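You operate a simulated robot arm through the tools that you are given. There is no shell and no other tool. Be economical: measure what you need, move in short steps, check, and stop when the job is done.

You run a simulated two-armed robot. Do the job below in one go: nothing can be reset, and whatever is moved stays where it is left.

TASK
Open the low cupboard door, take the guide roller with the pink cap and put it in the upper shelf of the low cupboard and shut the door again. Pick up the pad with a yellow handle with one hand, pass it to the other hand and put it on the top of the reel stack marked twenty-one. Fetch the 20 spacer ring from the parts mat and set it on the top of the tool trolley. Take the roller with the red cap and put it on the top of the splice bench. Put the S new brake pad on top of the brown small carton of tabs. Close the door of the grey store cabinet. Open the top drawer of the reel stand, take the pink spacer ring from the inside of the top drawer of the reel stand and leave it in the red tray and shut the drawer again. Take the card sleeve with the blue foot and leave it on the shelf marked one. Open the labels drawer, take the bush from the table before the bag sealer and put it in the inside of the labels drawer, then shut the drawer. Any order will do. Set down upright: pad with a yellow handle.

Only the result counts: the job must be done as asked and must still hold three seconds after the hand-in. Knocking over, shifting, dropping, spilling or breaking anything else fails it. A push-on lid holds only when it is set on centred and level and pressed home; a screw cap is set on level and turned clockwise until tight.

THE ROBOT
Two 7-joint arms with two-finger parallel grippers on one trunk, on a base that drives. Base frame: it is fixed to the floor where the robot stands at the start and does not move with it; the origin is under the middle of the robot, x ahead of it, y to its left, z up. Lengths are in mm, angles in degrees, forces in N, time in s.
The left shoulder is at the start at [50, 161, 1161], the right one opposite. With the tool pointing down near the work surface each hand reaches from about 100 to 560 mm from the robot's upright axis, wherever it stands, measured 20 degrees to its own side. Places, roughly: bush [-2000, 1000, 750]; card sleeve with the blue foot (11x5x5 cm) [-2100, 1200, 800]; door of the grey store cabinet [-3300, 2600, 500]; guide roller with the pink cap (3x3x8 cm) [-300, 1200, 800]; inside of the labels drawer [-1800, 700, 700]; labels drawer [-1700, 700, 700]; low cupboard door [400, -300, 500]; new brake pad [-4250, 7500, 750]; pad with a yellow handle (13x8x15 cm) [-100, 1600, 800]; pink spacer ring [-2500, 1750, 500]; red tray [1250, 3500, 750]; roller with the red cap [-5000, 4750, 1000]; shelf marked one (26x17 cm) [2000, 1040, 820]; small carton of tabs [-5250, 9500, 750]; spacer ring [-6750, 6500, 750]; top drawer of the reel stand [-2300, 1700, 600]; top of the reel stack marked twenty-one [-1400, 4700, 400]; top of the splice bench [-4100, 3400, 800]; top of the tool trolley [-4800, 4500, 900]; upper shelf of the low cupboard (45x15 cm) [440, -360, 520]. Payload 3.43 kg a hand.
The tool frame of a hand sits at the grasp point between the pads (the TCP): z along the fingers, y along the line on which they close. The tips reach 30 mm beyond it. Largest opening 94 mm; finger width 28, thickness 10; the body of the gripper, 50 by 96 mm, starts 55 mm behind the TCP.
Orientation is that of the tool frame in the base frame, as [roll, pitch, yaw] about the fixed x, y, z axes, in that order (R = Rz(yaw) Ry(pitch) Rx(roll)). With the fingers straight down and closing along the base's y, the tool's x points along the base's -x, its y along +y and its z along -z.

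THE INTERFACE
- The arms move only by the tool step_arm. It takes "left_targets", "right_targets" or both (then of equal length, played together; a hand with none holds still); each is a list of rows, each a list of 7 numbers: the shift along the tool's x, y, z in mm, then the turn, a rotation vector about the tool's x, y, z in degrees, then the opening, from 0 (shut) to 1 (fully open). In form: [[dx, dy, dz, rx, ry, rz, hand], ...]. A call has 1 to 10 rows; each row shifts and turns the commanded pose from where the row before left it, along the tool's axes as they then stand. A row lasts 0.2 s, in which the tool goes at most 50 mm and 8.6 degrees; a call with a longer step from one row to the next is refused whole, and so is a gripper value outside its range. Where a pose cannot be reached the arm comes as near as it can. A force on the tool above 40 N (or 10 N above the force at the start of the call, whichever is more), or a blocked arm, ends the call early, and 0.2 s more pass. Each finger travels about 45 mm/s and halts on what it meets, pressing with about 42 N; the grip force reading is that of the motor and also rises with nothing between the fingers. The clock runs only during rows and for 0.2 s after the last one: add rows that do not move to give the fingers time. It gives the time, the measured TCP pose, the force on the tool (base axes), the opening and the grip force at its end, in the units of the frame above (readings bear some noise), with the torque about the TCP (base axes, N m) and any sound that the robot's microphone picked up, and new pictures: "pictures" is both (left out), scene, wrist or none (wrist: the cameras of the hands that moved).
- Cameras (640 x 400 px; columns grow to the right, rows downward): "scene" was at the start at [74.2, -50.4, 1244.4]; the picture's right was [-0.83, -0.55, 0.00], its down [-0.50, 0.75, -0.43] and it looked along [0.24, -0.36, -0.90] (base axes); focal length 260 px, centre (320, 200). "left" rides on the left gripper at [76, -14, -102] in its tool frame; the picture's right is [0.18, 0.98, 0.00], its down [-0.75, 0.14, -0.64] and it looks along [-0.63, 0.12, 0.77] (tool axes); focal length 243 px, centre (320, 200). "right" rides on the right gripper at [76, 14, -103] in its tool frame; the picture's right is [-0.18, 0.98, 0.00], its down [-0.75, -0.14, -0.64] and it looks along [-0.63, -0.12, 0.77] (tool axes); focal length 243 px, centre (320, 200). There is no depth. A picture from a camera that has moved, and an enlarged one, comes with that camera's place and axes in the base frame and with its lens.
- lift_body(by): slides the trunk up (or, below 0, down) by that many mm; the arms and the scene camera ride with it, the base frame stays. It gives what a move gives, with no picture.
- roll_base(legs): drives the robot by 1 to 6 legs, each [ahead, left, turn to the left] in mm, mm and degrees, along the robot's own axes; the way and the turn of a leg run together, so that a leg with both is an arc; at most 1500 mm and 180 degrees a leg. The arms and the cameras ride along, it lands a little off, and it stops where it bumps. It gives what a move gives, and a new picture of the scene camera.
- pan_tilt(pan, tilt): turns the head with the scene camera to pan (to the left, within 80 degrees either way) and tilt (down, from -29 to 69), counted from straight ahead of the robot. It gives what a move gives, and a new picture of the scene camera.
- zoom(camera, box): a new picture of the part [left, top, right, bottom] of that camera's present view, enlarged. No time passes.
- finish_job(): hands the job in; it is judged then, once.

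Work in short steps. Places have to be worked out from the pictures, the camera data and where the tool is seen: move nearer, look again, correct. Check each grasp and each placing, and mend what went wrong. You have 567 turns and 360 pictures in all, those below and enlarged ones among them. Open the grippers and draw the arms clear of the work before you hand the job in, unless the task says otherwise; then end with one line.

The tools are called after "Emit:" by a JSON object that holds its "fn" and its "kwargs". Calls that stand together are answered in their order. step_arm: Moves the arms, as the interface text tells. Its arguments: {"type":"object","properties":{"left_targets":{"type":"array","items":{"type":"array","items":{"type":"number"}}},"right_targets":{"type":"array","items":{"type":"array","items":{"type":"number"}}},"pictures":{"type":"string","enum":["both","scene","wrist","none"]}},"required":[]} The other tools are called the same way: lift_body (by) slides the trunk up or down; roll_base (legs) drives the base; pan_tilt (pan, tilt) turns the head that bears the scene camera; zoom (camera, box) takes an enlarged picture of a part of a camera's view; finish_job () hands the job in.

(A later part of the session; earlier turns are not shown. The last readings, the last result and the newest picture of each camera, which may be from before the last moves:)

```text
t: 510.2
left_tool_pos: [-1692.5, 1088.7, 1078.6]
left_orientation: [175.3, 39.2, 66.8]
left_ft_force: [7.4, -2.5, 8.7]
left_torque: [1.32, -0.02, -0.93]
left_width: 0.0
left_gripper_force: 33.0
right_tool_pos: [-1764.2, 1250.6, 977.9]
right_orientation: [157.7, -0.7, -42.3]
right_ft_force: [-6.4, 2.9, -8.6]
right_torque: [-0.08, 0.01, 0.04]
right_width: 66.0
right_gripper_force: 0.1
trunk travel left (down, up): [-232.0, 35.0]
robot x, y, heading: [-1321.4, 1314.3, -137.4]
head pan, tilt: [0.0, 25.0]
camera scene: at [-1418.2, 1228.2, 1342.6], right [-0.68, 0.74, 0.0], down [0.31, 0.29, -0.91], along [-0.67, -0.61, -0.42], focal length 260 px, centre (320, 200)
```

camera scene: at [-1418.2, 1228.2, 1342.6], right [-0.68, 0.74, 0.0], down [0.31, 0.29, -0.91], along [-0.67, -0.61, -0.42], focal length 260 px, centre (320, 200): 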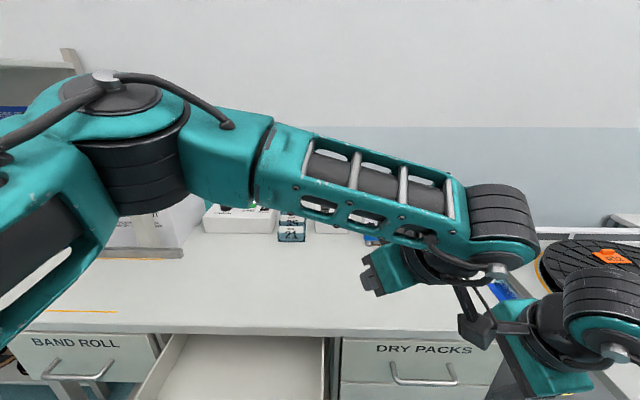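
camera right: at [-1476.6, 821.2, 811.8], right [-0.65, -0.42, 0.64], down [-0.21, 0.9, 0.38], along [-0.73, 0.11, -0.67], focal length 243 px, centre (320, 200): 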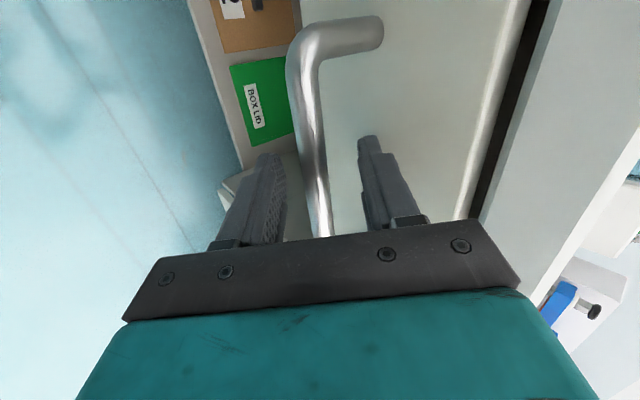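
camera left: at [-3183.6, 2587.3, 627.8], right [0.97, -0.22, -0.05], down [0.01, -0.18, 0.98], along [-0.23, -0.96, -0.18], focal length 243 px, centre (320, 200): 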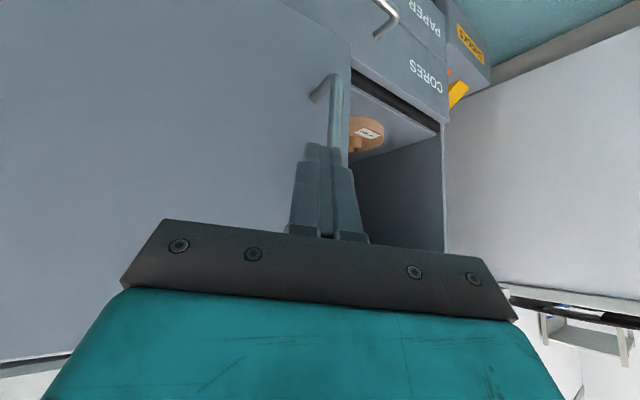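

The two hands touch each other; I move the left hand away to the left and up, then finish levelling the right.

Emit:
{"fn": "step_arm", "kwargs": {"left_targets": [[-10, 40, -15, 0, 0, 0, 0], [-10, 40, -15, 0, 0, 0, 0], [0, 40, 0, 0, 0, 0, 0], [0, 40, 0, 0, 0, 0, 0], [0, 40, 0, 0, 0, 0, 0], [0, 30, 0, 0, 0, 0, 0]], "right_targets": [[0, 0, 0, 0, 0, 0, 0.7], [0, 0, 0, 0, 0, 0, 0.7], [0, 0, 0, 7.3, 0, 0, 0.7], [0, 0, 0, 7.3, 0, 0, 0.7], [0, 0, 0, 7.3, 0, 0, 0.7], [0, 0, 0, 0, 0, 0, 0.7]], "pictures": "both"}}

```text
t: 511.6
left_tool_pos: [-1478.5, 1012.3, 1130.5]
left_orientation: [175.4, 39.3, 67.0]
left_ft_force: [0.4, 0.0, 0.1]
left_torque: [0.01, -0.02, 0.06]
left_width: 0.0
left_gripper_force: 33.3
right_tool_pos: [-1763.6, 1250.3, 979.5]
right_orientation: [179.6, -0.7, -42.3]
right_ft_force: [0.4, 0.6, 0.5]
right_torque: [0.0, 0.0, 0.02]
right_width: 65.9
right_gripper_force: 0.1
trunk travel left (down, up): [-232.0, 35.0]
robot x, y, heading: [-1321.2, 1317.6, -137.6]
head pan, tilt: [0.0, 25.0]
camera scene: at [-1417.2, 1228.5, 1342.7], right [-0.68, 0.74, 0.0], down [0.31, 0.29, -0.91], along [-0.67, -0.61, -0.42], focal length 260 px, centre (320, 200)
camera right: at [-1716.4, 1189.6, 1082.7], right [-0.8, -0.6, 0.0], down [-0.47, 0.62, 0.63], along [-0.38, 0.5, -0.78], focal length 243 px, centre (320, 200)
camera left: at [-1449.6, 1134.0, 1160.1], right [0.98, -0.21, -0.06], down [0.02, -0.19, 0.98], along [-0.21, -0.96, -0.18], focal length 243 px, centre (320, 200)
```

scene: 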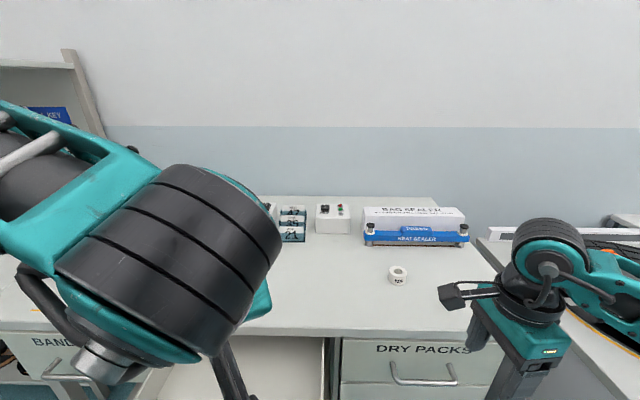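
right: 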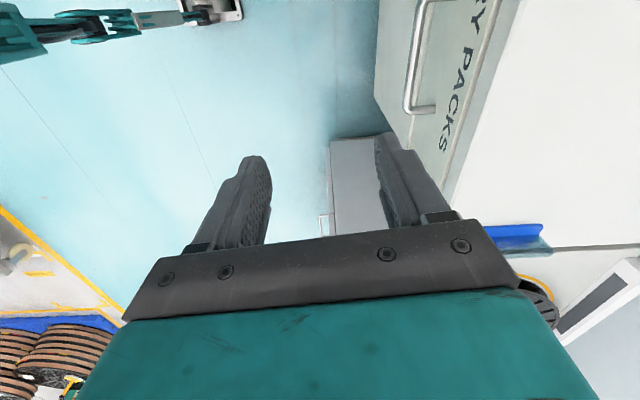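
left: 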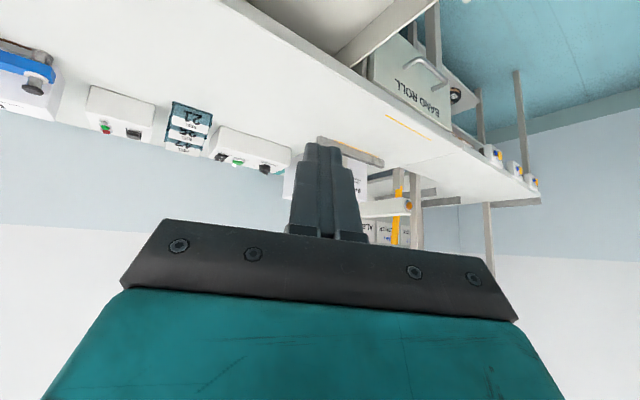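

Bush triangulated at (-1990,1006), top z≈842 (table ≈825). I shift the base right 200 (to clear the open drawer) and forward 150, then bring the right hand over the bush.

Emit:
{"fn": "roll_base", "kwargs": {"legs": [[0, -200, 0], [150, 0, 0]]}}

Emit:
{"fn": "step_arm", "kwargs": {"right_targets": [[35, 30, 0, 0, 0, 0, 0.6], [35, 30, 0, 0, 0, 0, 0.6], [35, 30, 0, 0, 0, 0, 0.6], [35, 30, 5, 0, 0, 0, 0.6], [35, 30, 5, 0, 0, 0, 0.6], [35, 25, 5, 0, 0, 0, 0.6]], "pictures": "wrist"}}

```text
t: 514.2
left_tool_pos: [-1722.8, 1058.1, 1129.3]
left_orientation: [175.4, 39.2, 66.9]
left_ft_force: [0.0, -0.1, -0.1]
left_torque: [0.01, -0.03, 0.05]
left_width: 0.0
left_gripper_force: 32.8
right_tool_pos: [-2009.4, 1295.9, 979.5]
right_orientation: [179.7, -0.7, -42.3]
right_ft_force: [-0.7, -0.3, -0.2]
right_torque: [0.02, -0.02, -0.01]
right_width: 65.5
right_gripper_force: 0.1
trunk travel left (down, up): [-232.0, 35.0]
robot x, y, heading: [-1564.5, 1359.3, -137.6]
head pan, tilt: [0.0, 25.0]
camera scene: at [-1662.0, 1272.8, 1342.5], right [-0.68, 0.74, 0.0], down [0.31, 0.29, -0.91], along [-0.67, -0.61, -0.42], focal length 260 px, centre (320, 200)
```

scene: 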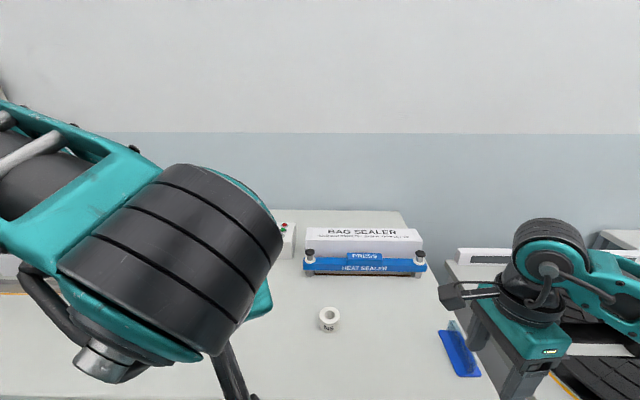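

```text
t: 515.6
left_tool_pos: [-1722.1, 1056.2, 1129.5]
left_orientation: [175.5, 39.2, 66.9]
left_ft_force: [1.2, -0.4, 0.1]
left_torque: [0.02, -0.04, 0.03]
left_width: 0.0
left_gripper_force: 33.0
right_tool_pos: [-1969.6, 1022.4, 968.9]
right_orientation: [179.5, -0.7, -42.3]
right_ft_force: [-0.7, 0.6, 1.8]
right_torque: [0.01, 0.0, 0.01]
right_width: 56.1
right_gripper_force: 0.0
trunk travel left (down, up): [-232.0, 35.0]
robot x, y, heading: [-1565.1, 1361.9, -137.3]
head pan, tilt: [0.0, 25.0]
camera right: at [-1922.4, 962.1, 1071.6], right [-0.8, -0.6, 0.01], down [-0.46, 0.62, 0.63], along [-0.38, 0.5, -0.78], focal length 243 px, centre (320, 200)
```

right: 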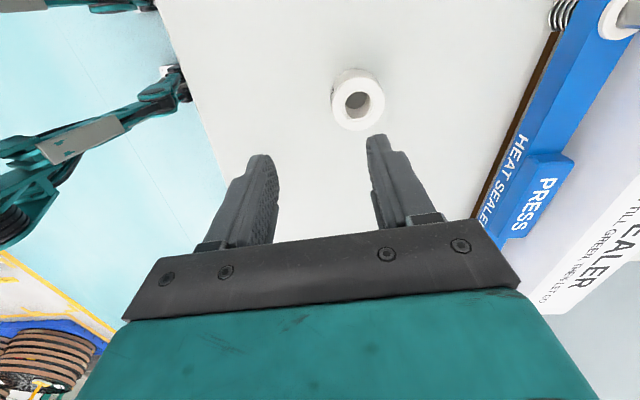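

Bush refined to about (-1998,999), centre z≈826. I shift over it and lower to hover.

Emit:
{"fn": "step_arm", "kwargs": {"right_targets": [[-2, 12, 30, 0, 0, 0, 0.85], [-2, 12, 30, 0, 0, 0, 0.85], [-2, 12, 25, 0, 0, 0, 0.85]], "pictures": "wrist"}}

```text
t: 516.4
left_tool_pos: [-1722.9, 1057.8, 1128.8]
left_orientation: [175.4, 39.4, 67.0]
left_ft_force: [0.5, 0.0, 0.3]
left_torque: [-0.02, 0.0, 0.03]
left_width: 0.1
left_gripper_force: 32.8
right_tool_pos: [-1998.8, 1000.8, 883.9]
right_orientation: [179.6, -0.7, -42.4]
right_ft_force: [-0.4, 0.2, 1.4]
right_torque: [0.03, 0.0, -0.03]
right_width: 79.9
right_gripper_force: 0.1
trunk travel left (down, up): [-232.0, 35.0]
robot x, y, heading: [-1560.2, 1360.2, -137.4]
head pan, tilt: [0.0, 25.0]
camera right: at [-1950.9, 939.5, 985.8], right [-0.8, -0.6, 0.01], down [-0.47, 0.62, 0.63], along [-0.38, 0.5, -0.78], focal length 243 px, centre (320, 200)
```

right: 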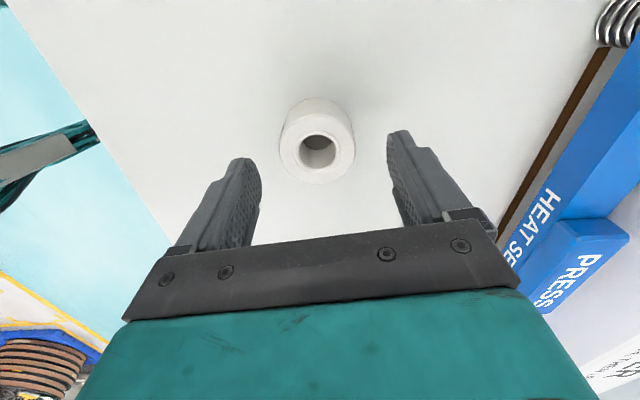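

Centred. I descend 46 mm (stopping on contact) and close.

Emit:
{"fn": "step_arm", "kwargs": {"right_targets": [[0, 0, 14, 0, 0, 0, 0.85], [0, 0, 14, 0, 0, 0, 0.85], [0, 0, 10, 0, 0, 0, 0.85], [0, 0, 8, 0, 0, 0, 0.85], [0, 0, 0, 0, 0, 0, 0.4], [0, 0, 0, 0, 0, 0, 0.2], [0, 0, 0, 0, 0, 0, 0.2], [0, 0, 0, 0, 0, 0, 0.2]], "pictures": "wrist"}}

```text
t: 517.4
left_tool_pos: [-1722.4, 1058.4, 1130.7]
left_orientation: [175.3, 39.2, 67.0]
left_ft_force: [-0.5, -0.2, -0.5]
left_torque: [0.03, 0.01, 0.04]
left_width: 0.3
left_gripper_force: 33.1
right_tool_pos: [-1999.8, 1000.1, 851.3]
right_orientation: [179.3, -0.9, -42.3]
right_ft_force: [2.7, 9.3, 21.6]
right_torque: [1.25, -0.62, 0.13]
right_width: 85.5
right_gripper_force: 4.4
trunk travel left (down, up): [-232.0, 35.0]
robot x, y, heading: [-1560.8, 1360.7, -137.6]
head pan, tilt: [0.0, 25.0]
stopped in row 4 (right hand): the force on the tool passed its limit (the readings are from after the stop); the commanded pose is now the measured one
camera right: at [-1952.2, 937.9, 953.9], right [-0.8, -0.6, 0.01], down [-0.46, 0.62, 0.63], along [-0.39, 0.5, -0.78], focal length 243 px, centre (320, 200)
```

right: 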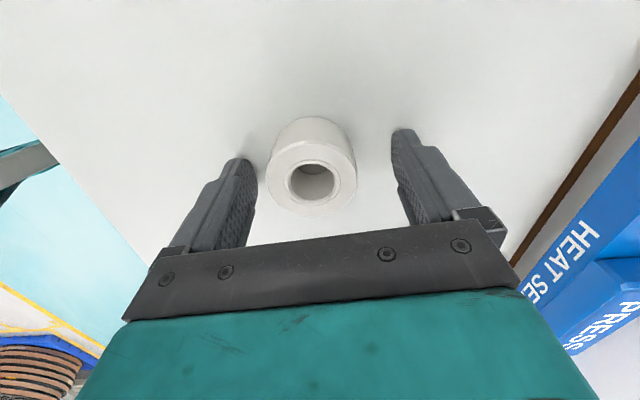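

Tips are on the table (z≈820) with the bush between them. I ease up 2 mm and close.

Emit:
{"fn": "step_arm", "kwargs": {"right_targets": [[2, -3, -3, 0, 0, 0, 0.7], [0, 0, 0, 0, 0, 0, 0.4], [0, 0, 0, 0, 0, 0, 0.2], [0, 0, 0, 0, 0, 0, 0.2], [0, 0, 0, 0, 0, 0, 0.2], [0, 0, -30, 0, 0, 0, 0.2], [0, 0, -40, 0, 0, 0, 0.2], [0, 0, -40, 0, 0, 0, 0.2]], "pictures": "wrist"}}

```text
t: 519.1
left_tool_pos: [-1723.3, 1057.5, 1129.6]
left_orientation: [175.4, 39.3, 67.0]
left_ft_force: [0.4, 0.2, 0.6]
left_torque: [0.01, 0.01, 0.0]
left_width: 0.0
left_gripper_force: 32.3
right_tool_pos: [-1996.7, 1000.7, 961.6]
right_orientation: [179.2, -0.7, -42.3]
right_ft_force: [0.4, -0.3, -0.7]
right_torque: [0.0, -0.01, 0.0]
right_width: 46.8
right_gripper_force: 41.8
trunk travel left (down, up): [-232.0, 35.0]
robot x, y, heading: [-1564.9, 1362.7, -137.6]
head pan, tilt: [0.0, 25.0]
camera right: at [-1948.9, 940.7, 1064.4], right [-0.8, -0.6, 0.01], down [-0.46, 0.62, 0.63], along [-0.39, 0.5, -0.78], focal length 243 px, centre (320, 200)
```

right: 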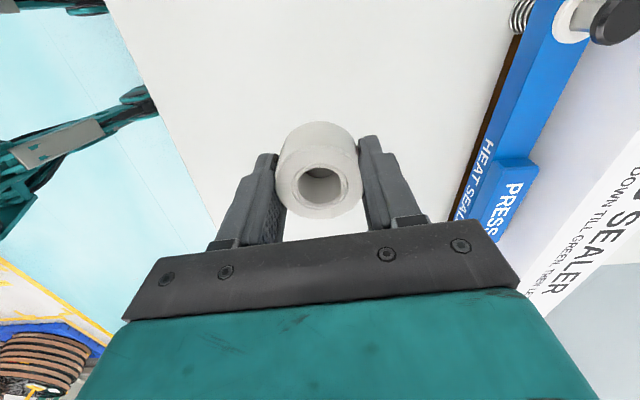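

Bush held. I back up and strafe left so that the hand is over the open labels drawer.

Emit:
{"fn": "roll_base", "kwargs": {"legs": [[-266, 0, 0], [0, 411, 0]]}}

Emit:
{"fn": "step_arm", "kwargs": {"right_targets": [[0, 0, 30, 0, 0, 0, 0.2]], "pictures": "wrist"}}

```text
t: 523.2
left_tool_pos: [-1251.4, 934.9, 1129.6]
left_orientation: [175.4, 39.3, 67.1]
left_ft_force: [0.1, 0.3, 0.5]
left_torque: [0.01, 0.01, 0.02]
left_width: 0.2
left_gripper_force: 32.8
right_tool_pos: [-1524.0, 877.4, 960.5]
right_orientation: [179.3, -0.7, -42.2]
right_ft_force: [-0.6, -0.4, 0.2]
right_torque: [0.0, 0.01, -0.01]
right_width: 46.6
right_gripper_force: 42.1
trunk travel left (down, up): [-232.0, 35.0]
robot x, y, heading: [-1091.9, 1240.8, -137.7]
head pan, tilt: [0.0, 25.0]
camera scene: at [-1189.6, 1151.1, 1342.7], right [-0.68, 0.74, 0.0], down [0.31, 0.29, -0.91], along [-0.67, -0.61, -0.42], focal length 260 px, centre (320, 200)
```

scene: 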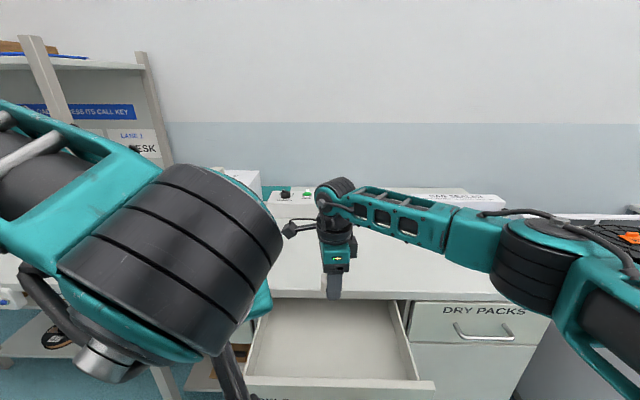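

```text
t: 523.6
left_tool_pos: [-1249.8, 934.8, 1130.6]
left_orientation: [175.4, 39.3, 67.0]
left_ft_force: [1.1, 0.3, 0.0]
left_torque: [0.0, -0.02, 0.01]
left_width: 0.1
left_gripper_force: 32.5
right_tool_pos: [-1523.8, 876.1, 930.9]
right_orientation: [179.3, -0.9, -42.2]
right_ft_force: [0.4, 0.9, -0.8]
right_torque: [0.01, 0.02, 0.03]
right_width: 46.6
right_gripper_force: 42.1
trunk travel left (down, up): [-232.0, 35.0]
robot x, y, heading: [-1092.0, 1242.2, -137.3]
head pan, tilt: [0.0, 25.0]
camera right: at [-1476.7, 817.1, 1033.1], right [-0.8, -0.6, 0.01], down [-0.46, 0.62, 0.63], along [-0.39, 0.5, -0.78], focal length 243 px, centre (320, 200)
```

right: 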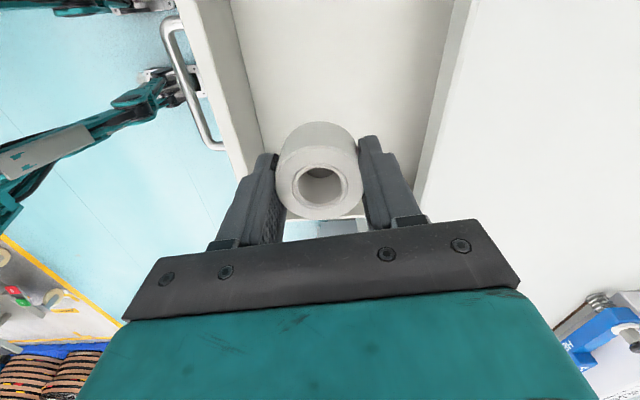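

The hand is centred over the drawer opening (≈28 mm margin fore and aft). I lower the trunk 150, then step down to the drawer floor.

Emit:
{"fn": "lift_body", "kwargs": {"by": -150}}

Emit:
{"fn": "step_arm", "kwargs": {"right_targets": [[0, 0, 20, 0, 0, 0, 0.2], [0, 0, 20, 0, 0, 0, 0.2], [0, 0, 12, 0, 0, 0, 0.2], [0, 0, 8, 0, 0, 0, 0.2], [0, 0, 7, 0, 0, 0, 0.2], [0, 0, 6, 0, 0, 0, 0.2], [0, 0, 6, 0, 0, 0, 0.2], [0, 0, 6, 0, 0, 0, 0.2]], "pictures": "wrist"}}

```text
t: 525.3
left_tool_pos: [-1250.4, 935.6, 979.4]
left_orientation: [175.4, 39.3, 67.1]
left_ft_force: [0.4, -1.0, 0.3]
left_torque: [0.0, -0.02, -0.03]
left_width: 0.0
left_gripper_force: 32.8
right_tool_pos: [-1523.9, 878.2, 780.4]
right_orientation: [179.2, -0.8, -42.2]
right_ft_force: [0.5, -0.9, -0.9]
right_torque: [0.0, -0.04, -0.01]
right_width: 46.4
right_gripper_force: 42.4
trunk travel left (down, up): [-82.0, 185.0]
robot x, y, heading: [-1090.4, 1238.0, -137.5]
head pan, tilt: [0.0, 25.0]
```

```text
t: 526.9
left_tool_pos: [-1250.3, 936.1, 980.2]
left_orientation: [175.4, 39.3, 66.9]
left_ft_force: [-0.2, 0.9, -0.4]
left_torque: [0.02, 0.01, -0.03]
left_width: 0.0
left_gripper_force: 33.1
right_tool_pos: [-1528.4, 871.8, 711.7]
right_orientation: [178.5, -0.8, -42.3]
right_ft_force: [-2.4, 1.9, 16.4]
right_torque: [0.41, -0.17, 0.1]
right_width: 46.5
right_gripper_force: 41.3
trunk travel left (down, up): [-82.0, 185.0]
robot x, y, heading: [-1089.4, 1238.1, -137.4]
head pan, tilt: [0.0, 25.0]
stopped in row 8 (right hand): the force on the tool passed its limit (the readings are from after the stop); the commanded pose is now the measured one
camera right: at [-1479.1, 813.9, 815.4], right [-0.8, -0.6, 0.02], down [-0.46, 0.63, 0.63], along [-0.39, 0.49, -0.78], focal length 243 px, centre (320, 200)
```

right: 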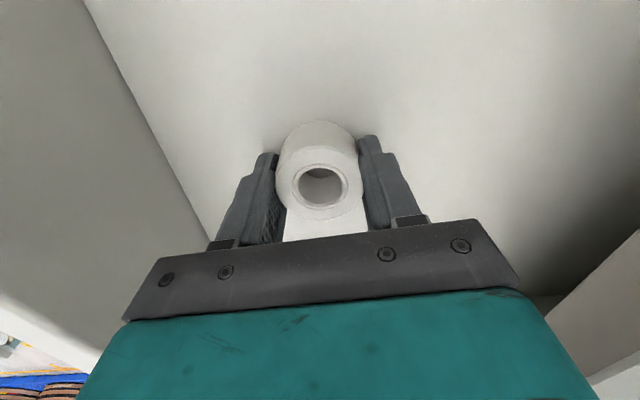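

On the drawer floor (z≈681). I release and rise straight up.

Emit:
{"fn": "step_arm", "kwargs": {"right_targets": [[0, 0, -1, 0, 0, 0, 0.5], [0, 0, 0, 0, 0, 0, 0.75], [0, 0, 0, 0, 0, 0, 0.75], [0, 0, -15, 0, 0, 0, 0.75], [0, 0, -40, 0, 0, 0, 0.75], [0, 0, -40, 0, 0, 0, 0.6]], "pictures": "none"}}

Emit:
{"fn": "lift_body", "kwargs": {"by": 120}}

Emit:
{"fn": "step_arm", "kwargs": {"right_targets": [[0, 0, -20, 0, 0, 0, 0]], "pictures": "wrist"}}

```text
t: 528.3
left_tool_pos: [-1250.7, 934.7, 980.3]
left_orientation: [175.3, 39.2, 66.9]
left_ft_force: [0.2, 0.1, -0.2]
left_torque: [0.01, 0.02, -0.04]
left_width: 0.1
left_gripper_force: 32.8
right_tool_pos: [-1526.3, 876.9, 803.9]
right_orientation: [178.8, -0.8, -42.4]
right_ft_force: [-0.9, -0.2, -0.8]
right_torque: [0.02, -0.01, 0.0]
right_width: 56.5
right_gripper_force: 0.1
trunk travel left (down, up): [-82.0, 185.0]
robot x, y, heading: [-1093.2, 1243.5, -137.1]
head pan, tilt: [0.0, 25.0]
```

```text
t: 529.8
left_tool_pos: [-1250.5, 935.4, 1099.9]
left_orientation: [175.4, 39.2, 67.0]
left_ft_force: [-0.4, -0.4, -0.1]
left_torque: [-0.01, -0.02, -0.01]
left_width: 0.6
left_gripper_force: 33.3
right_tool_pos: [-1526.5, 875.6, 925.1]
right_orientation: [178.8, -0.9, -42.2]
right_ft_force: [-0.2, -0.6, 0.3]
right_torque: [0.0, -0.01, 0.0]
right_width: 56.3
right_gripper_force: 0.1
trunk travel left (down, up): [-202.0, 65.0]
robot x, y, heading: [-1093.1, 1243.8, -137.3]
head pan, tilt: [0.0, 25.0]
```

```text
t: 530.2
left_tool_pos: [-1251.0, 936.4, 1100.1]
left_orientation: [175.4, 39.3, 67.0]
left_ft_force: [0.4, 0.1, 1.0]
left_torque: [-0.01, -0.03, -0.04]
left_width: 0.1
left_gripper_force: 32.9
right_tool_pos: [-1525.8, 876.0, 945.0]
right_orientation: [178.8, -0.8, -42.3]
right_ft_force: [-0.5, -0.4, 0.4]
right_torque: [-0.03, 0.03, -0.07]
right_width: 21.7
right_gripper_force: 0.1
trunk travel left (down, up): [-202.0, 65.0]
robot x, y, heading: [-1092.8, 1241.6, -137.5]
head pan, tilt: [0.0, 25.0]
camera right: at [-1477.3, 817.5, 1047.8], right [-0.8, -0.6, 0.02], down [-0.46, 0.63, 0.63], along [-0.39, 0.49, -0.78], focal length 243 px, centre (320, 200)
```

right: 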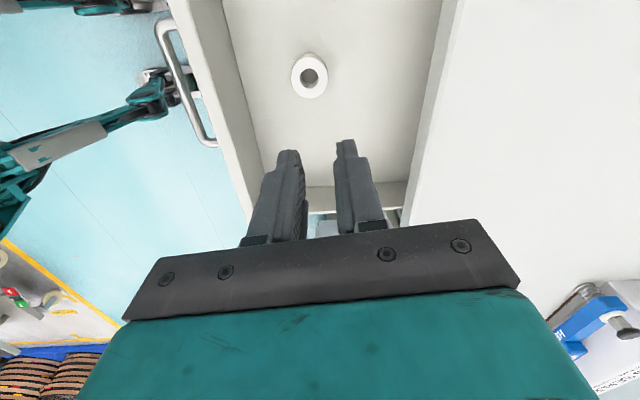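

Bush sits in the drawer. To shut it I back off, lean the right hand again (fingers closed) and lower it in front of the drawer face.

Emit:
{"fn": "roll_base", "kwargs": {"legs": [[-230, 0, 0]]}}

Emit:
{"fn": "step_arm", "kwargs": {"right_targets": [[0, 0, 0, -8, 0, 0, 0], [0, 0, 0, -8, 0, 0, 0], [0, 0, 0, -8, 0, 0, 0], [0, 0, 0, -8, 0, 0, 0], [0, 0, 0, -8, 0, 0, 0], [0, -20, 15, 0, 0, 0, 0], [0, -20, 15, 0, 0, 0, 0]], "pictures": "none"}}

Emit:
{"fn": "lift_body", "kwargs": {"by": -150}}

Emit:
{"fn": "step_arm", "kwargs": {"right_targets": [[0, 0, 0, 0, 0, 0, 0]], "pictures": "wrist"}}

```text
t: 532.0
left_tool_pos: [-1105.4, 1075.1, 1100.4]
left_orientation: [175.4, 39.2, 66.7]
left_ft_force: [0.6, 0.2, -0.4]
left_torque: [0.01, 0.01, 0.01]
left_width: 0.2
left_gripper_force: 32.9
right_tool_pos: [-1378.5, 1017.3, 944.9]
right_orientation: [178.7, -1.0, -42.5]
right_ft_force: [-0.2, 0.2, -0.2]
right_torque: [-0.03, 0.02, -0.01]
right_width: 0.2
right_gripper_force: 32.8
trunk travel left (down, up): [-202.0, 65.0]
robot x, y, heading: [-942.1, 1379.7, -137.5]
head pan, tilt: [0.0, 25.0]
stopped in leg 1: the robot was blocked; the commanded pose is now the measured one
camera scene: at [-1042.6, 1289.9, 1312.5], right [-0.67, 0.74, 0.0], down [0.31, 0.29, -0.91], along [-0.67, -0.61, -0.42], focal length 260 px, centre (320, 200)
```

scene: 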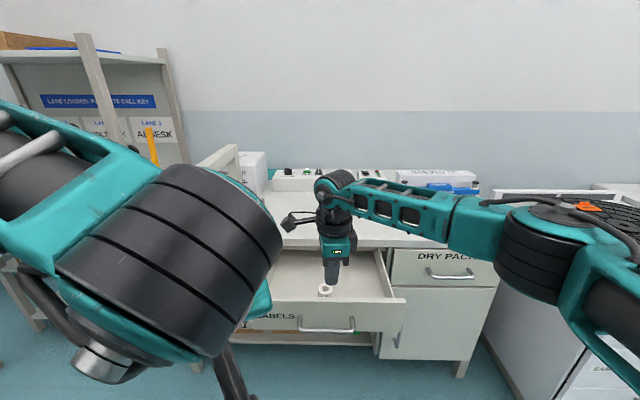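

```text
t: 533.5
left_tool_pos: [-1103.5, 1074.6, 1101.0]
left_orientation: [175.5, 39.3, 66.6]
left_ft_force: [-0.2, -0.8, -0.5]
left_torque: [0.01, 0.0, 0.0]
left_width: 0.0
left_gripper_force: 33.3
right_tool_pos: [-1372.2, 1024.8, 897.0]
right_orientation: [138.6, -0.8, -42.4]
right_ft_force: [0.8, 0.0, 0.2]
right_torque: [-0.06, 0.01, 0.0]
right_width: 0.2
right_gripper_force: 32.6
trunk travel left (down, up): [-202.0, 65.0]
robot x, y, heading: [-941.5, 1379.4, -137.5]
head pan, tilt: [0.0, 25.0]
```

```text
t: 535.3
left_tool_pos: [-1103.3, 1074.0, 949.7]
left_orientation: [175.5, 39.3, 66.6]
left_ft_force: [-0.4, -0.3, -0.5]
left_torque: [0.0, -0.01, 0.01]
left_width: 0.0
left_gripper_force: 33.3
right_tool_pos: [-1371.6, 1024.9, 746.4]
right_orientation: [138.6, -0.8, -42.5]
right_ft_force: [0.4, 0.6, -1.2]
right_torque: [-0.01, 0.04, -0.03]
right_width: 0.2
right_gripper_force: 33.3
trunk travel left (down, up): [-52.0, 215.0]
robot x, y, heading: [-946.6, 1378.2, -137.7]
head pan, tilt: [0.0, 25.0]
```

```text
t: 535.7
left_tool_pos: [-1103.4, 1073.9, 949.4]
left_orientation: [175.4, 39.3, 66.7]
left_ft_force: [0.5, -0.9, -0.5]
left_torque: [-0.02, 0.02, 0.01]
left_width: 0.0
left_gripper_force: 33.2
right_tool_pos: [-1370.3, 1024.7, 746.1]
right_orientation: [138.6, -0.9, -42.5]
right_ft_force: [-0.4, -0.2, -0.7]
right_torque: [-0.02, -0.04, -0.01]
right_width: 0.2
right_gripper_force: 33.1
trunk travel left (down, up): [-52.0, 215.0]
robot x, y, heading: [-942.1, 1380.0, -137.7]
head pan, tilt: [0.0, 25.0]
camera right: at [-1276.5, 1015.2, 833.3], right [-0.64, -0.41, 0.65], down [-0.2, 0.9, 0.38], along [-0.74, 0.11, -0.66], focal length 243 px, centre (320, 200)
```

right: 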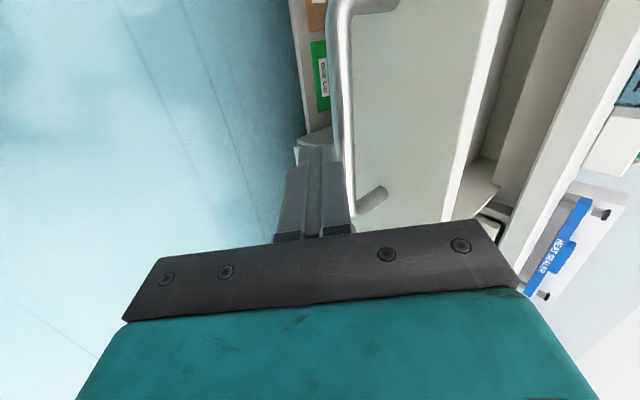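

The fingers face the handle bar. I drive forward in short legs, pushing the drawer shut.

Emit:
{"fn": "roll_base", "kwargs": {"legs": [[50, 0, 0], [50, 0, 0], [50, 0, 0], [50, 0, 0], [40, 0, 0], [30, 0, 0]]}}

```text
t: 539.1
left_tool_pos: [-1294.0, 901.3, 949.9]
left_orientation: [175.4, 39.3, 66.7]
left_ft_force: [-1.1, 0.5, -1.3]
left_torque: [0.01, 0.0, 0.03]
left_width: 0.1
left_gripper_force: 33.0
right_tool_pos: [-1556.6, 852.4, 747.8]
right_orientation: [139.1, -0.9, -42.4]
right_ft_force: [4.3, 9.7, 7.2]
right_torque: [0.14, 0.11, -0.15]
right_width: 0.0
right_gripper_force: 32.8
trunk travel left (down, up): [-52.0, 215.0]
robot x, y, heading: [-1135.1, 1205.6, -137.7]
head pan, tilt: [0.0, 25.0]
stopped in leg 6: the force on the tool passed its limit (the readings are from after the stop); the commanded pose is now the measured one
camera scene: at [-1231.9, 1117.8, 1162.7], right [-0.67, 0.74, 0.0], down [0.31, 0.28, -0.91], along [-0.67, -0.61, -0.42], focal length 260 px, centre (320, 200)
```

scene: 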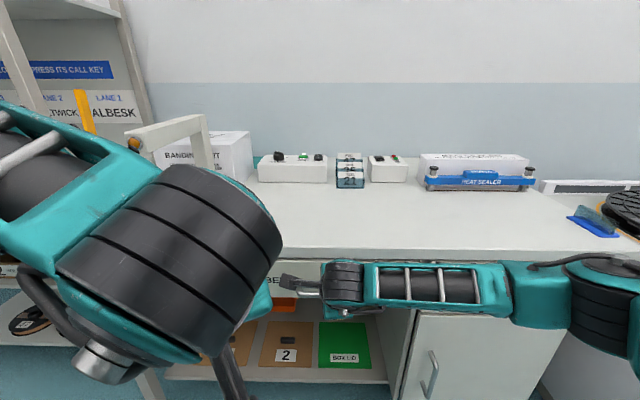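

Near closed; I press with the arm in small steps to be sure it is fully home.

Emit:
{"fn": "step_arm", "kwargs": {"right_targets": [[0, 3, 2.6, 0, 0, 0, 0], [0, 3, 2.6, 0, 0, 0, 0], [0, 3, 2.6, 0, 0, 0, 0], [0, 3, 2.6, 0, 0, 0, 0], [0, 3, 2.6, 0, 0, 0, 0]], "pictures": "wrist"}}

```text
t: 539.7
left_tool_pos: [-1292.7, 903.7, 951.0]
left_orientation: [175.5, 39.4, 66.6]
left_ft_force: [0.6, 0.5, 0.5]
left_torque: [-0.01, -0.01, -0.02]
left_width: 0.0
left_gripper_force: 32.7
right_tool_pos: [-1557.9, 849.8, 749.1]
right_orientation: [139.3, -1.1, -42.2]
right_ft_force: [9.1, 16.5, 15.1]
right_torque: [0.41, 0.18, -0.27]
right_width: 0.0
right_gripper_force: 33.0
trunk travel left (down, up): [-52.0, 215.0]
robot x, y, heading: [-1135.7, 1204.7, -137.5]
head pan, tilt: [0.0, 25.0]
stopped in row 2 (right hand): the force on the tool passed its limit (the readings are from after the stop); the commanded pose is now the measured one
camera right: at [-1463.6, 841.2, 837.3], right [-0.65, -0.42, 0.64], down [-0.21, 0.9, 0.38], along [-0.73, 0.11, -0.67], focal length 243 px, centre (320, 200)
```

right: 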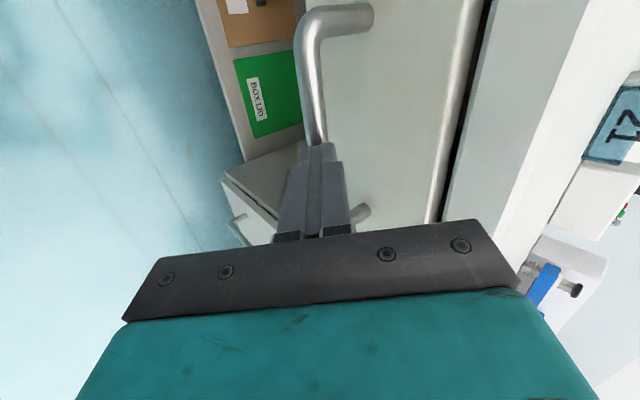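

Drawer is home. Next the reel stand's top drawer: I withdraw, raise the trunk, level the right hand and strafe right to face the reel stand.

Emit:
{"fn": "roll_base", "kwargs": {"legs": [[-200, 0, 0], [0, -1140, 0]]}}

Emit:
{"fn": "lift_body", "kwargs": {"by": 120}}

Emit:
{"fn": "zoom", "kwargs": {"camera": "scene", "box": [120, 100, 520, 350]}}

```text
t: 546.7
left_tool_pos: [-1911.5, 1874.8, 949.1]
left_orientation: [175.3, 39.2, 67.0]
left_ft_force: [0.3, 0.2, 0.3]
left_torque: [-0.02, 0.0, 0.01]
left_width: 0.3
left_gripper_force: 32.8
right_tool_pos: [-2175.9, 1822.3, 747.3]
right_orientation: [139.5, -1.1, -42.0]
right_ft_force: [0.5, 0.3, -0.1]
right_torque: [0.01, -0.01, 0.0]
right_width: 0.1
right_gripper_force: 32.5
trunk travel left (down, up): [-52.0, 215.0]
robot x, y, heading: [-1754.1, 2180.2, -137.2]
head pan, tilt: [0.0, 25.0]
camera scene: at [-1851.0, 2092.7, 1162.7], right [-0.68, 0.74, 0.0], down [0.31, 0.29, -0.91], along [-0.67, -0.61, -0.42], focal length 260 px, centre (320, 200)
```

scene: 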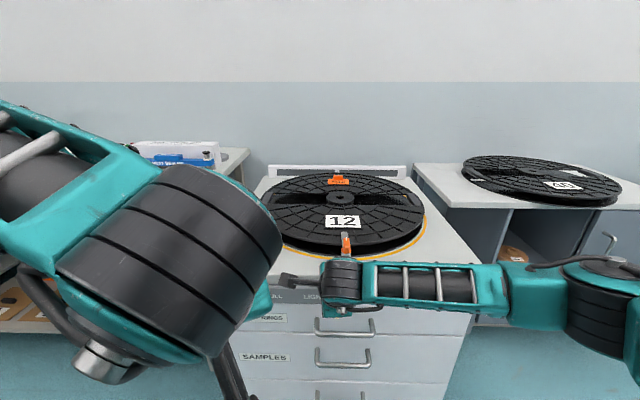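

```text
t: 548.2
left_tool_pos: [-1911.2, 1876.4, 1069.4]
left_orientation: [175.4, 39.3, 66.9]
left_ft_force: [-0.4, 0.2, -0.5]
left_torque: [-0.01, -0.04, 0.0]
left_width: 0.2
left_gripper_force: 32.8
right_tool_pos: [-2175.8, 1822.4, 866.6]
right_orientation: [139.5, -1.1, -42.0]
right_ft_force: [0.2, 0.1, 0.3]
right_torque: [0.0, -0.02, 0.0]
right_width: 0.0
right_gripper_force: 33.2
trunk travel left (down, up): [-172.0, 95.0]
robot x, y, heading: [-1756.3, 2183.9, -137.7]
head pan, tilt: [0.0, 25.0]
```

```text
1.60 times, centred on (320, 225) of scene
camera zoom: at [-1851.0, 2092.6, 1282.6], right [-0.68, 0.74, 0.0], down [0.31, 0.29, -0.91], along [-0.67, -0.61, -0.42], focal length 416 px, centre (320, 160)
```

zoom: 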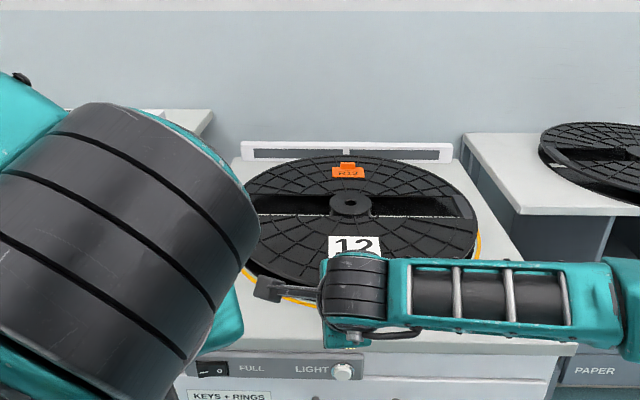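

Top drawer "KEYS + RINGS": its handle is at about (-2222,1838,587). I pull the right hand back and lower the trunk to bring it before the handle.

Emit:
{"fn": "step_arm", "kwargs": {"right_targets": [[-21, -28, -24, 0, 0, 0, 0.5], [-21, -28, -24, 0, 0, 0, 0.5], [0, 0, 0, 0, 0, 0, 0.5]], "pictures": "none"}}

Emit:
{"fn": "lift_body", "kwargs": {"by": -165}}

Emit:
{"fn": "step_arm", "kwargs": {"right_targets": [[0, 0, 0, 0, 0, 0, 0.5]], "pictures": "wrist"}}

```text
t: 549.0
left_tool_pos: [-1911.5, 1876.5, 1070.8]
left_orientation: [175.4, 39.3, 67.0]
left_ft_force: [0.7, 0.5, -0.4]
left_torque: [-0.01, 0.0, -0.01]
left_width: 0.1
left_gripper_force: 32.4
right_tool_pos: [-2158.0, 1906.9, 866.1]
right_orientation: [139.6, -0.9, -42.1]
right_ft_force: [-0.2, -0.3, 0.2]
right_torque: [0.02, -0.01, 0.03]
right_width: 46.9
right_gripper_force: 0.0
trunk travel left (down, up): [-172.0, 95.0]
robot x, y, heading: [-1755.9, 2180.7, -137.5]
head pan, tilt: [0.0, 25.0]
```

```text
t: 550.9
left_tool_pos: [-1912.1, 1876.4, 906.0]
left_orientation: [175.4, 39.3, 67.1]
left_ft_force: [-0.2, 0.3, -0.3]
left_torque: [0.01, 0.01, 0.0]
left_width: 0.0
left_gripper_force: 33.2
right_tool_pos: [-2157.5, 1906.1, 700.7]
right_orientation: [139.5, -1.0, -42.1]
right_ft_force: [-0.2, -0.1, 0.3]
right_torque: [0.02, -0.01, -0.01]
right_width: 46.9
right_gripper_force: 0.0
trunk travel left (down, up): [-7.0, 260.0]
robot x, y, heading: [-1752.7, 2180.7, -137.5]
head pan, tilt: [0.0, 25.0]
```

```text
t: 551.2
left_tool_pos: [-1911.0, 1877.5, 903.5]
left_orientation: [175.4, 39.3, 67.0]
left_ft_force: [0.0, -0.8, -1.0]
left_torque: [-0.02, -0.04, -0.02]
left_width: 0.1
left_gripper_force: 33.1
right_tool_pos: [-2157.5, 1905.6, 701.0]
right_orientation: [139.5, -1.0, -42.0]
right_ft_force: [-0.1, -0.5, 0.5]
right_torque: [0.03, -0.01, 0.03]
right_width: 47.0
right_gripper_force: 0.1
trunk travel left (down, up): [-7.0, 260.0]
robot x, y, heading: [-1754.7, 2181.1, -137.3]
head pan, tilt: [0.0, 25.0]
camera right: at [-2064.3, 1897.0, 789.3], right [-0.65, -0.43, 0.63], down [-0.21, 0.9, 0.38], along [-0.73, 0.11, -0.67], focal length 243 px, centre (320, 200)
```

right: 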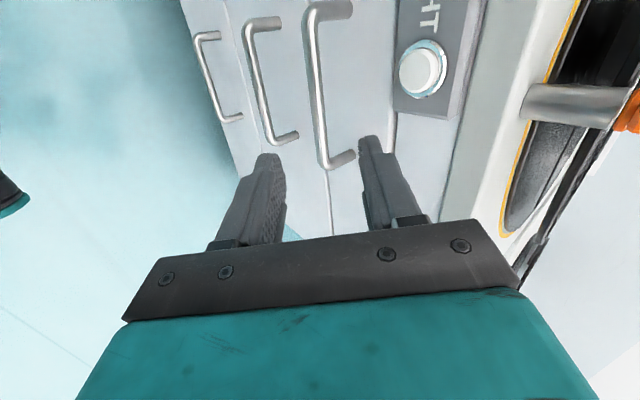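

The top drawer's handle is centred. I shift 45 mm along the bar and advance ~118 mm onto it.

Emit:
{"fn": "step_arm", "kwargs": {"right_targets": [[22, 0, 30, 0, 0, 0, 0.5], [22, 0, 30, 0, 0, 0, 0.5], [0, 0, 25, 0, 0, 0, 0.5], [0, 0, 18, 0, 0, 0, 0.5], [0, 0, 12, 0, 0, 0, 0.5]], "pictures": "wrist"}}

```text
t: 552.5
left_tool_pos: [-1910.7, 1877.1, 904.1]
left_orientation: [175.3, 39.3, 66.9]
left_ft_force: [0.7, -0.4, 0.3]
left_torque: [0.0, 0.0, 0.03]
left_width: 0.0
left_gripper_force: 33.1
right_tool_pos: [-2174.5, 1818.7, 614.7]
right_orientation: [139.4, -0.9, -42.0]
right_ft_force: [-0.3, -0.3, -0.8]
right_torque: [0.03, -0.01, 0.0]
right_width: 46.8
right_gripper_force: 0.1
trunk travel left (down, up): [-7.0, 260.0]
robot x, y, heading: [-1753.1, 2182.8, -137.3]
head pan, tilt: [0.0, 25.0]
camera right: at [-2080.3, 1810.6, 702.5], right [-0.64, -0.43, 0.64], down [-0.21, 0.9, 0.38], along [-0.73, 0.11, -0.67], focal length 243 px, centre (320, 200)
```

right: 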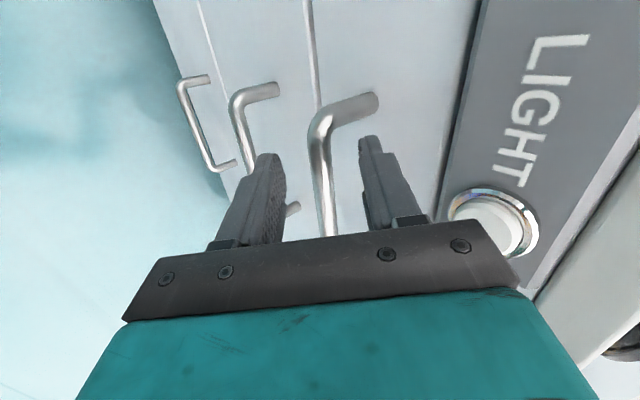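

Bar is between the fingers. I shift back 15 mm, advance 14 mm and close.

Emit:
{"fn": "step_arm", "kwargs": {"right_targets": [[-15, 2, 8, 0, 0, 0, 0.5], [0, 0, 6, 0, 0, 0, 0.5], [0, 0, 0, 0, 0, 0, 0.2], [0, 0, 0, 0, 0, 0, 0], [0, 0, 0, 0, 0, 0, 0], [0, 0, 0, 0, 0, 0, 0]], "pictures": "wrist"}}

```text
t: 553.9
left_tool_pos: [-1911.7, 1876.9, 904.6]
left_orientation: [175.4, 39.3, 66.9]
left_ft_force: [0.1, 0.7, 0.2]
left_torque: [0.0, 0.04, 0.0]
left_width: 0.2
left_gripper_force: 33.1
right_tool_pos: [-2190.6, 1822.4, 603.2]
right_orientation: [139.8, -1.1, -42.0]
right_ft_force: [7.5, 10.3, -7.1]
right_torque: [-0.41, -0.51, -0.96]
right_width: 15.6
right_gripper_force: 45.0
trunk travel left (down, up): [-7.0, 260.0]
robot x, y, heading: [-1757.6, 2180.2, -137.5]
head pan, tilt: [0.0, 25.0]
camera right: at [-2097.8, 1813.6, 691.6], right [-0.65, -0.43, 0.63], down [-0.21, 0.9, 0.39], along [-0.73, 0.12, -0.67], focal length 243 px, centre (320, 200)
```

right: 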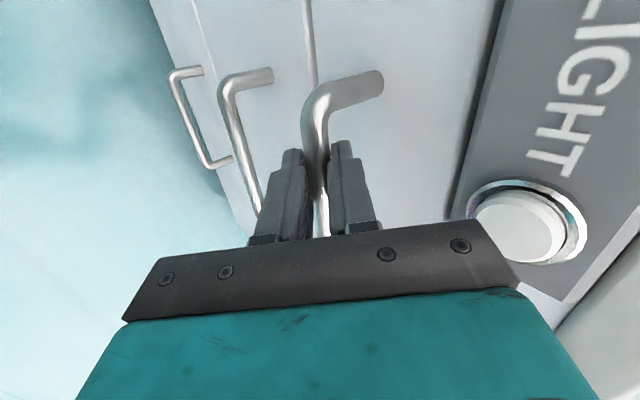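

Gripped. I pull the drawer out ~250 mm by backing up.

Emit:
{"fn": "roll_base", "kwargs": {"legs": [[-50, 0, 0], [-60, 0, 0], [-60, 0, 0], [-60, 0, 0], [-30, 0, 0]]}}

```text
t: 556.8
left_tool_pos: [-1736.7, 2037.2, 904.3]
left_orientation: [175.4, 39.2, 66.9]
left_ft_force: [-0.3, -0.3, 1.0]
left_torque: [0.02, 0.02, -0.03]
left_width: 0.0
left_gripper_force: 33.1
right_tool_pos: [-2010.8, 1980.3, 603.6]
right_orientation: [139.9, -2.0, -41.9]
right_ft_force: [1.5, -1.1, -4.8]
right_torque: [-0.59, -0.57, -1.16]
right_width: 15.3
right_gripper_force: 45.4
trunk travel left (down, up): [-7.0, 260.0]
robot x, y, heading: [-1579.8, 2342.9, -137.5]
head pan, tilt: [0.0, 25.0]
stopped in leg 5: the force on the tool passed its limit (the readings are from after the stop); the commanded pose is now the measured one
camera scene: at [-1675.6, 2253.2, 1117.9], right [-0.68, 0.74, 0.0], down [0.31, 0.29, -0.91], along [-0.67, -0.61, -0.42], focal length 260 px, centre (320, 200)
```

scene: 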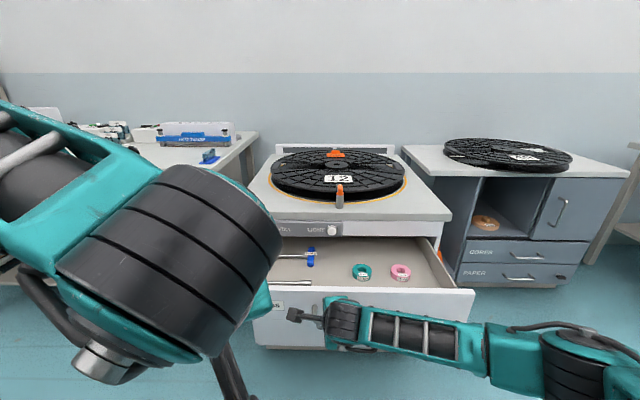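

Drawer open; a teal and a pink ring lie inside. I release the handle, draw back and up, and level the hand while moving right.

Emit:
{"fn": "step_arm", "kwargs": {"right_targets": [[0, 0, 0, 0, 0, 0, 0.5], [0, 0, 0, 0, 0, 0, 0.6], [0, 0, -30, 0, 0, 0, 0.6], [0, 0, -38, 0, 0, 0, 0.6], [-20, 0, -38, 0, 0, 0, 0.6], [-38, 0, -25, 8, 0, 0, 0.7], [-38, 0, -25, 8, 0, 0, 0.8], [-38, 0, -25, 8, 0, 0, 0.85], [-38, 0, -25, 8, 0, 0, 0.85], [-30, 0, -25, 8, 0, 0, 0.85]], "pictures": "none"}}

Emit:
{"fn": "lift_body", "kwargs": {"by": 40}}

```text
t: 559.0
left_tool_pos: [-1735.8, 2037.5, 904.4]
left_orientation: [175.4, 39.3, 67.0]
left_ft_force: [-0.2, 0.2, 0.1]
left_torque: [0.0, 0.0, -0.03]
left_width: 0.0
left_gripper_force: 32.6
right_tool_pos: [-2088.3, 2207.6, 790.4]
right_orientation: [179.9, -1.7, -41.6]
right_ft_force: [-0.4, -0.1, 0.4]
right_torque: [-0.04, -0.01, -0.02]
right_width: 79.6
right_gripper_force: 0.2
trunk travel left (down, up): [-7.0, 260.0]
robot x, y, heading: [-1575.1, 2340.8, -137.3]
head pan, tilt: [0.0, 25.0]
```

```text
t: 559.9
left_tool_pos: [-1736.2, 2038.2, 944.8]
left_orientation: [175.5, 39.3, 66.9]
left_ft_force: [-0.2, -0.3, 0.0]
left_torque: [-0.04, 0.01, 0.01]
left_width: 0.0
left_gripper_force: 33.1
right_tool_pos: [-2088.9, 2205.2, 830.5]
right_orientation: [179.8, -1.7, -41.6]
right_ft_force: [-0.3, -0.6, 0.0]
right_torque: [-0.01, 0.03, -0.02]
right_width: 80.0
right_gripper_force: 0.0
trunk travel left (down, up): [-47.0, 220.0]
robot x, y, heading: [-1573.1, 2341.7, -137.2]
head pan, tilt: [0.0, 25.0]
```

I roll 220 mm forward and reach over the pink ring.

Emit:
{"fn": "roll_base", "kwargs": {"legs": [[220, 0, 0]]}}

Emit:
{"fn": "step_arm", "kwargs": {"right_targets": [[0, 30, 10, 0, 0, 0, 0.85], [0, 30, 10, 0, 0, 0, 0.85], [0, 15, 20, 0, 0, 0, 0.85]], "pictures": "wrist"}}

```text
t: 561.6
left_tool_pos: [-1896.9, 1888.4, 945.3]
left_orientation: [175.5, 39.3, 66.9]
left_ft_force: [-0.3, 0.0, 0.2]
left_torque: [-0.01, -0.01, 0.0]
left_width: 0.0
left_gripper_force: 33.1
right_tool_pos: [-2251.0, 2058.6, 831.2]
right_orientation: [179.7, -1.7, -41.7]
right_ft_force: [-0.2, -1.1, 0.8]
right_torque: [-0.01, 0.03, -0.02]
right_width: 79.9
right_gripper_force: 0.0
trunk travel left (down, up): [-47.0, 220.0]
robot x, y, heading: [-1742.3, 2199.2, -137.4]
head pan, tilt: [0.0, 25.0]
camera scene: at [-1837.4, 2104.7, 1157.6], right [-0.68, 0.74, 0.0], down [0.31, 0.29, -0.91], along [-0.67, -0.61, -0.42], focal length 260 px, centre (320, 200)
```

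scene: 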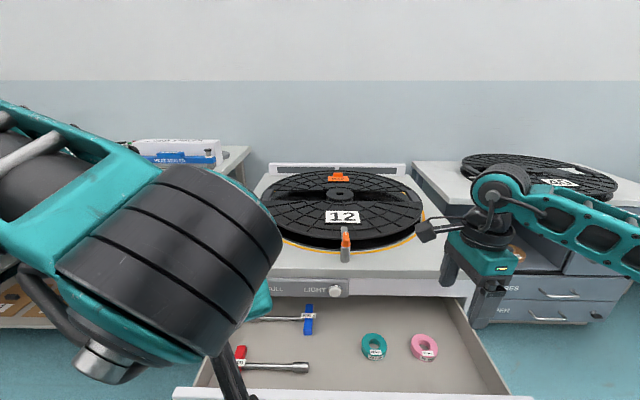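

```text
t: 562.4
left_tool_pos: [-1897.7, 1889.3, 944.3]
left_orientation: [175.5, 39.3, 67.0]
left_ft_force: [-0.1, -0.6, -0.6]
left_torque: [0.05, 0.0, 0.0]
left_width: 0.0
left_gripper_force: 33.1
right_tool_pos: [-2299.2, 2000.7, 790.7]
right_orientation: [179.6, -1.6, -41.7]
right_ft_force: [0.1, 0.9, 0.1]
right_torque: [0.02, 0.0, 0.0]
right_width: 79.9
right_gripper_force: 0.0
trunk travel left (down, up): [-47.0, 220.0]
robot x, y, heading: [-1739.0, 2195.3, -137.3]
head pan, tilt: [0.0, 25.0]
camera right: at [-2253.2, 1941.5, 895.4], right [-0.79, -0.61, 0.0], down [-0.48, 0.62, 0.62], along [-0.38, 0.49, -0.79], focal length 243 px, centre (320, 200)
```

right: 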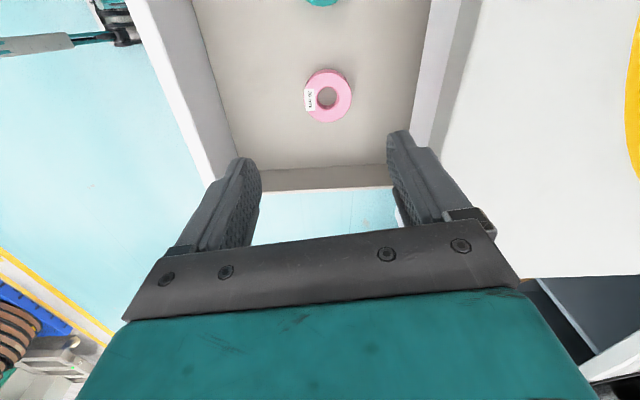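

Pink ring at about (-2321,2010), z≈550. I align and descend into the drawer part-way.

Emit:
{"fn": "lift_body", "kwargs": {"by": -45}}

Emit:
{"fn": "step_arm", "kwargs": {"right_targets": [[-12, 4, 30, 0, 0, 0, 0.85], [-11, 4, 30, 0, 0, 0, 0.85], [0, 0, 40, 0, 0, 0, 0.85]], "pictures": "wrist"}}

```text
t: 563.2
left_tool_pos: [-1898.2, 1888.6, 899.4]
left_orientation: [175.4, 39.3, 67.0]
left_ft_force: [-0.5, 0.5, 0.4]
left_torque: [0.01, 0.01, 0.02]
left_width: 0.0
left_gripper_force: 33.2
right_tool_pos: [-2298.5, 2001.4, 746.0]
right_orientation: [179.7, -1.8, -41.7]
right_ft_force: [0.1, 0.0, -0.4]
right_torque: [0.01, -0.04, 0.01]
right_width: 79.8
right_gripper_force: 0.0
trunk travel left (down, up): [-2.0, 265.0]
robot x, y, heading: [-1739.2, 2192.6, -137.2]
head pan, tilt: [0.0, 25.0]
```

```text
t: 564.0
left_tool_pos: [-1898.2, 1888.1, 899.5]
left_orientation: [175.4, 39.2, 67.1]
left_ft_force: [0.3, -0.7, -0.1]
left_torque: [0.0, 0.02, 0.0]
left_width: 0.0
left_gripper_force: 32.9
right_tool_pos: [-2319.6, 2006.1, 643.9]
right_orientation: [179.8, -1.7, -41.7]
right_ft_force: [0.1, -0.6, 0.0]
right_torque: [-0.03, 0.04, 0.0]
right_width: 80.0
right_gripper_force: 0.0
trunk travel left (down, up): [-2.0, 265.0]
robot x, y, heading: [-1742.1, 2194.2, -137.3]
head pan, tilt: [0.0, 25.0]
camera right: at [-2273.3, 1947.7, 748.8], right [-0.79, -0.61, 0.0], down [-0.48, 0.62, 0.62], along [-0.38, 0.49, -0.79], focal length 243 px, centre (320, 200)
```

right: 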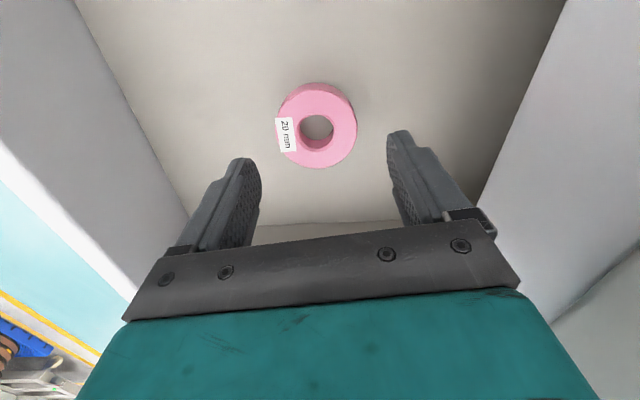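

Well aligned (ring top z≈565). I descend 66 mm and close.

Emit:
{"fn": "step_arm", "kwargs": {"right_targets": [[0, 0, 25, 0, 0, 0, 0.85], [0, 0, 20, 0, 0, 0, 0.85], [0, 0, 12, 0, 0, 0, 0.85], [0, 0, 6, 0, 0, 0, 0.85], [0, 0, 0, 0, 0, 0, 0.5], [0, 0, 0, 0, 0, 0, 0.3], [0, 0, 0, 0, 0, 0, 0.3], [0, 0, 0, 0, 0, 0, 0.3]], "pictures": "none"}}

```text
t: 565.1
left_tool_pos: [-1897.4, 1889.8, 899.4]
left_orientation: [175.3, 39.3, 67.0]
left_ft_force: [0.1, -0.1, 0.2]
left_torque: [0.02, 0.0, 0.03]
left_width: 0.1
left_gripper_force: 33.1
right_tool_pos: [-2324.2, 2003.8, 592.3]
right_orientation: [178.9, -1.6, -41.9]
right_ft_force: [-2.4, 3.1, 16.3]
right_torque: [0.67, -0.18, 0.12]
right_width: 60.8
right_gripper_force: 1.1
trunk travel left (down, up): [-2.0, 265.0]
robot x, y, heading: [-1741.4, 2199.3, -137.3]
head pan, tilt: [0.0, 25.0]
stopped in row 5 (right hand): the force on the tool passed its limit (the readings are from after the stop); the commanded pose is now the measured one
```

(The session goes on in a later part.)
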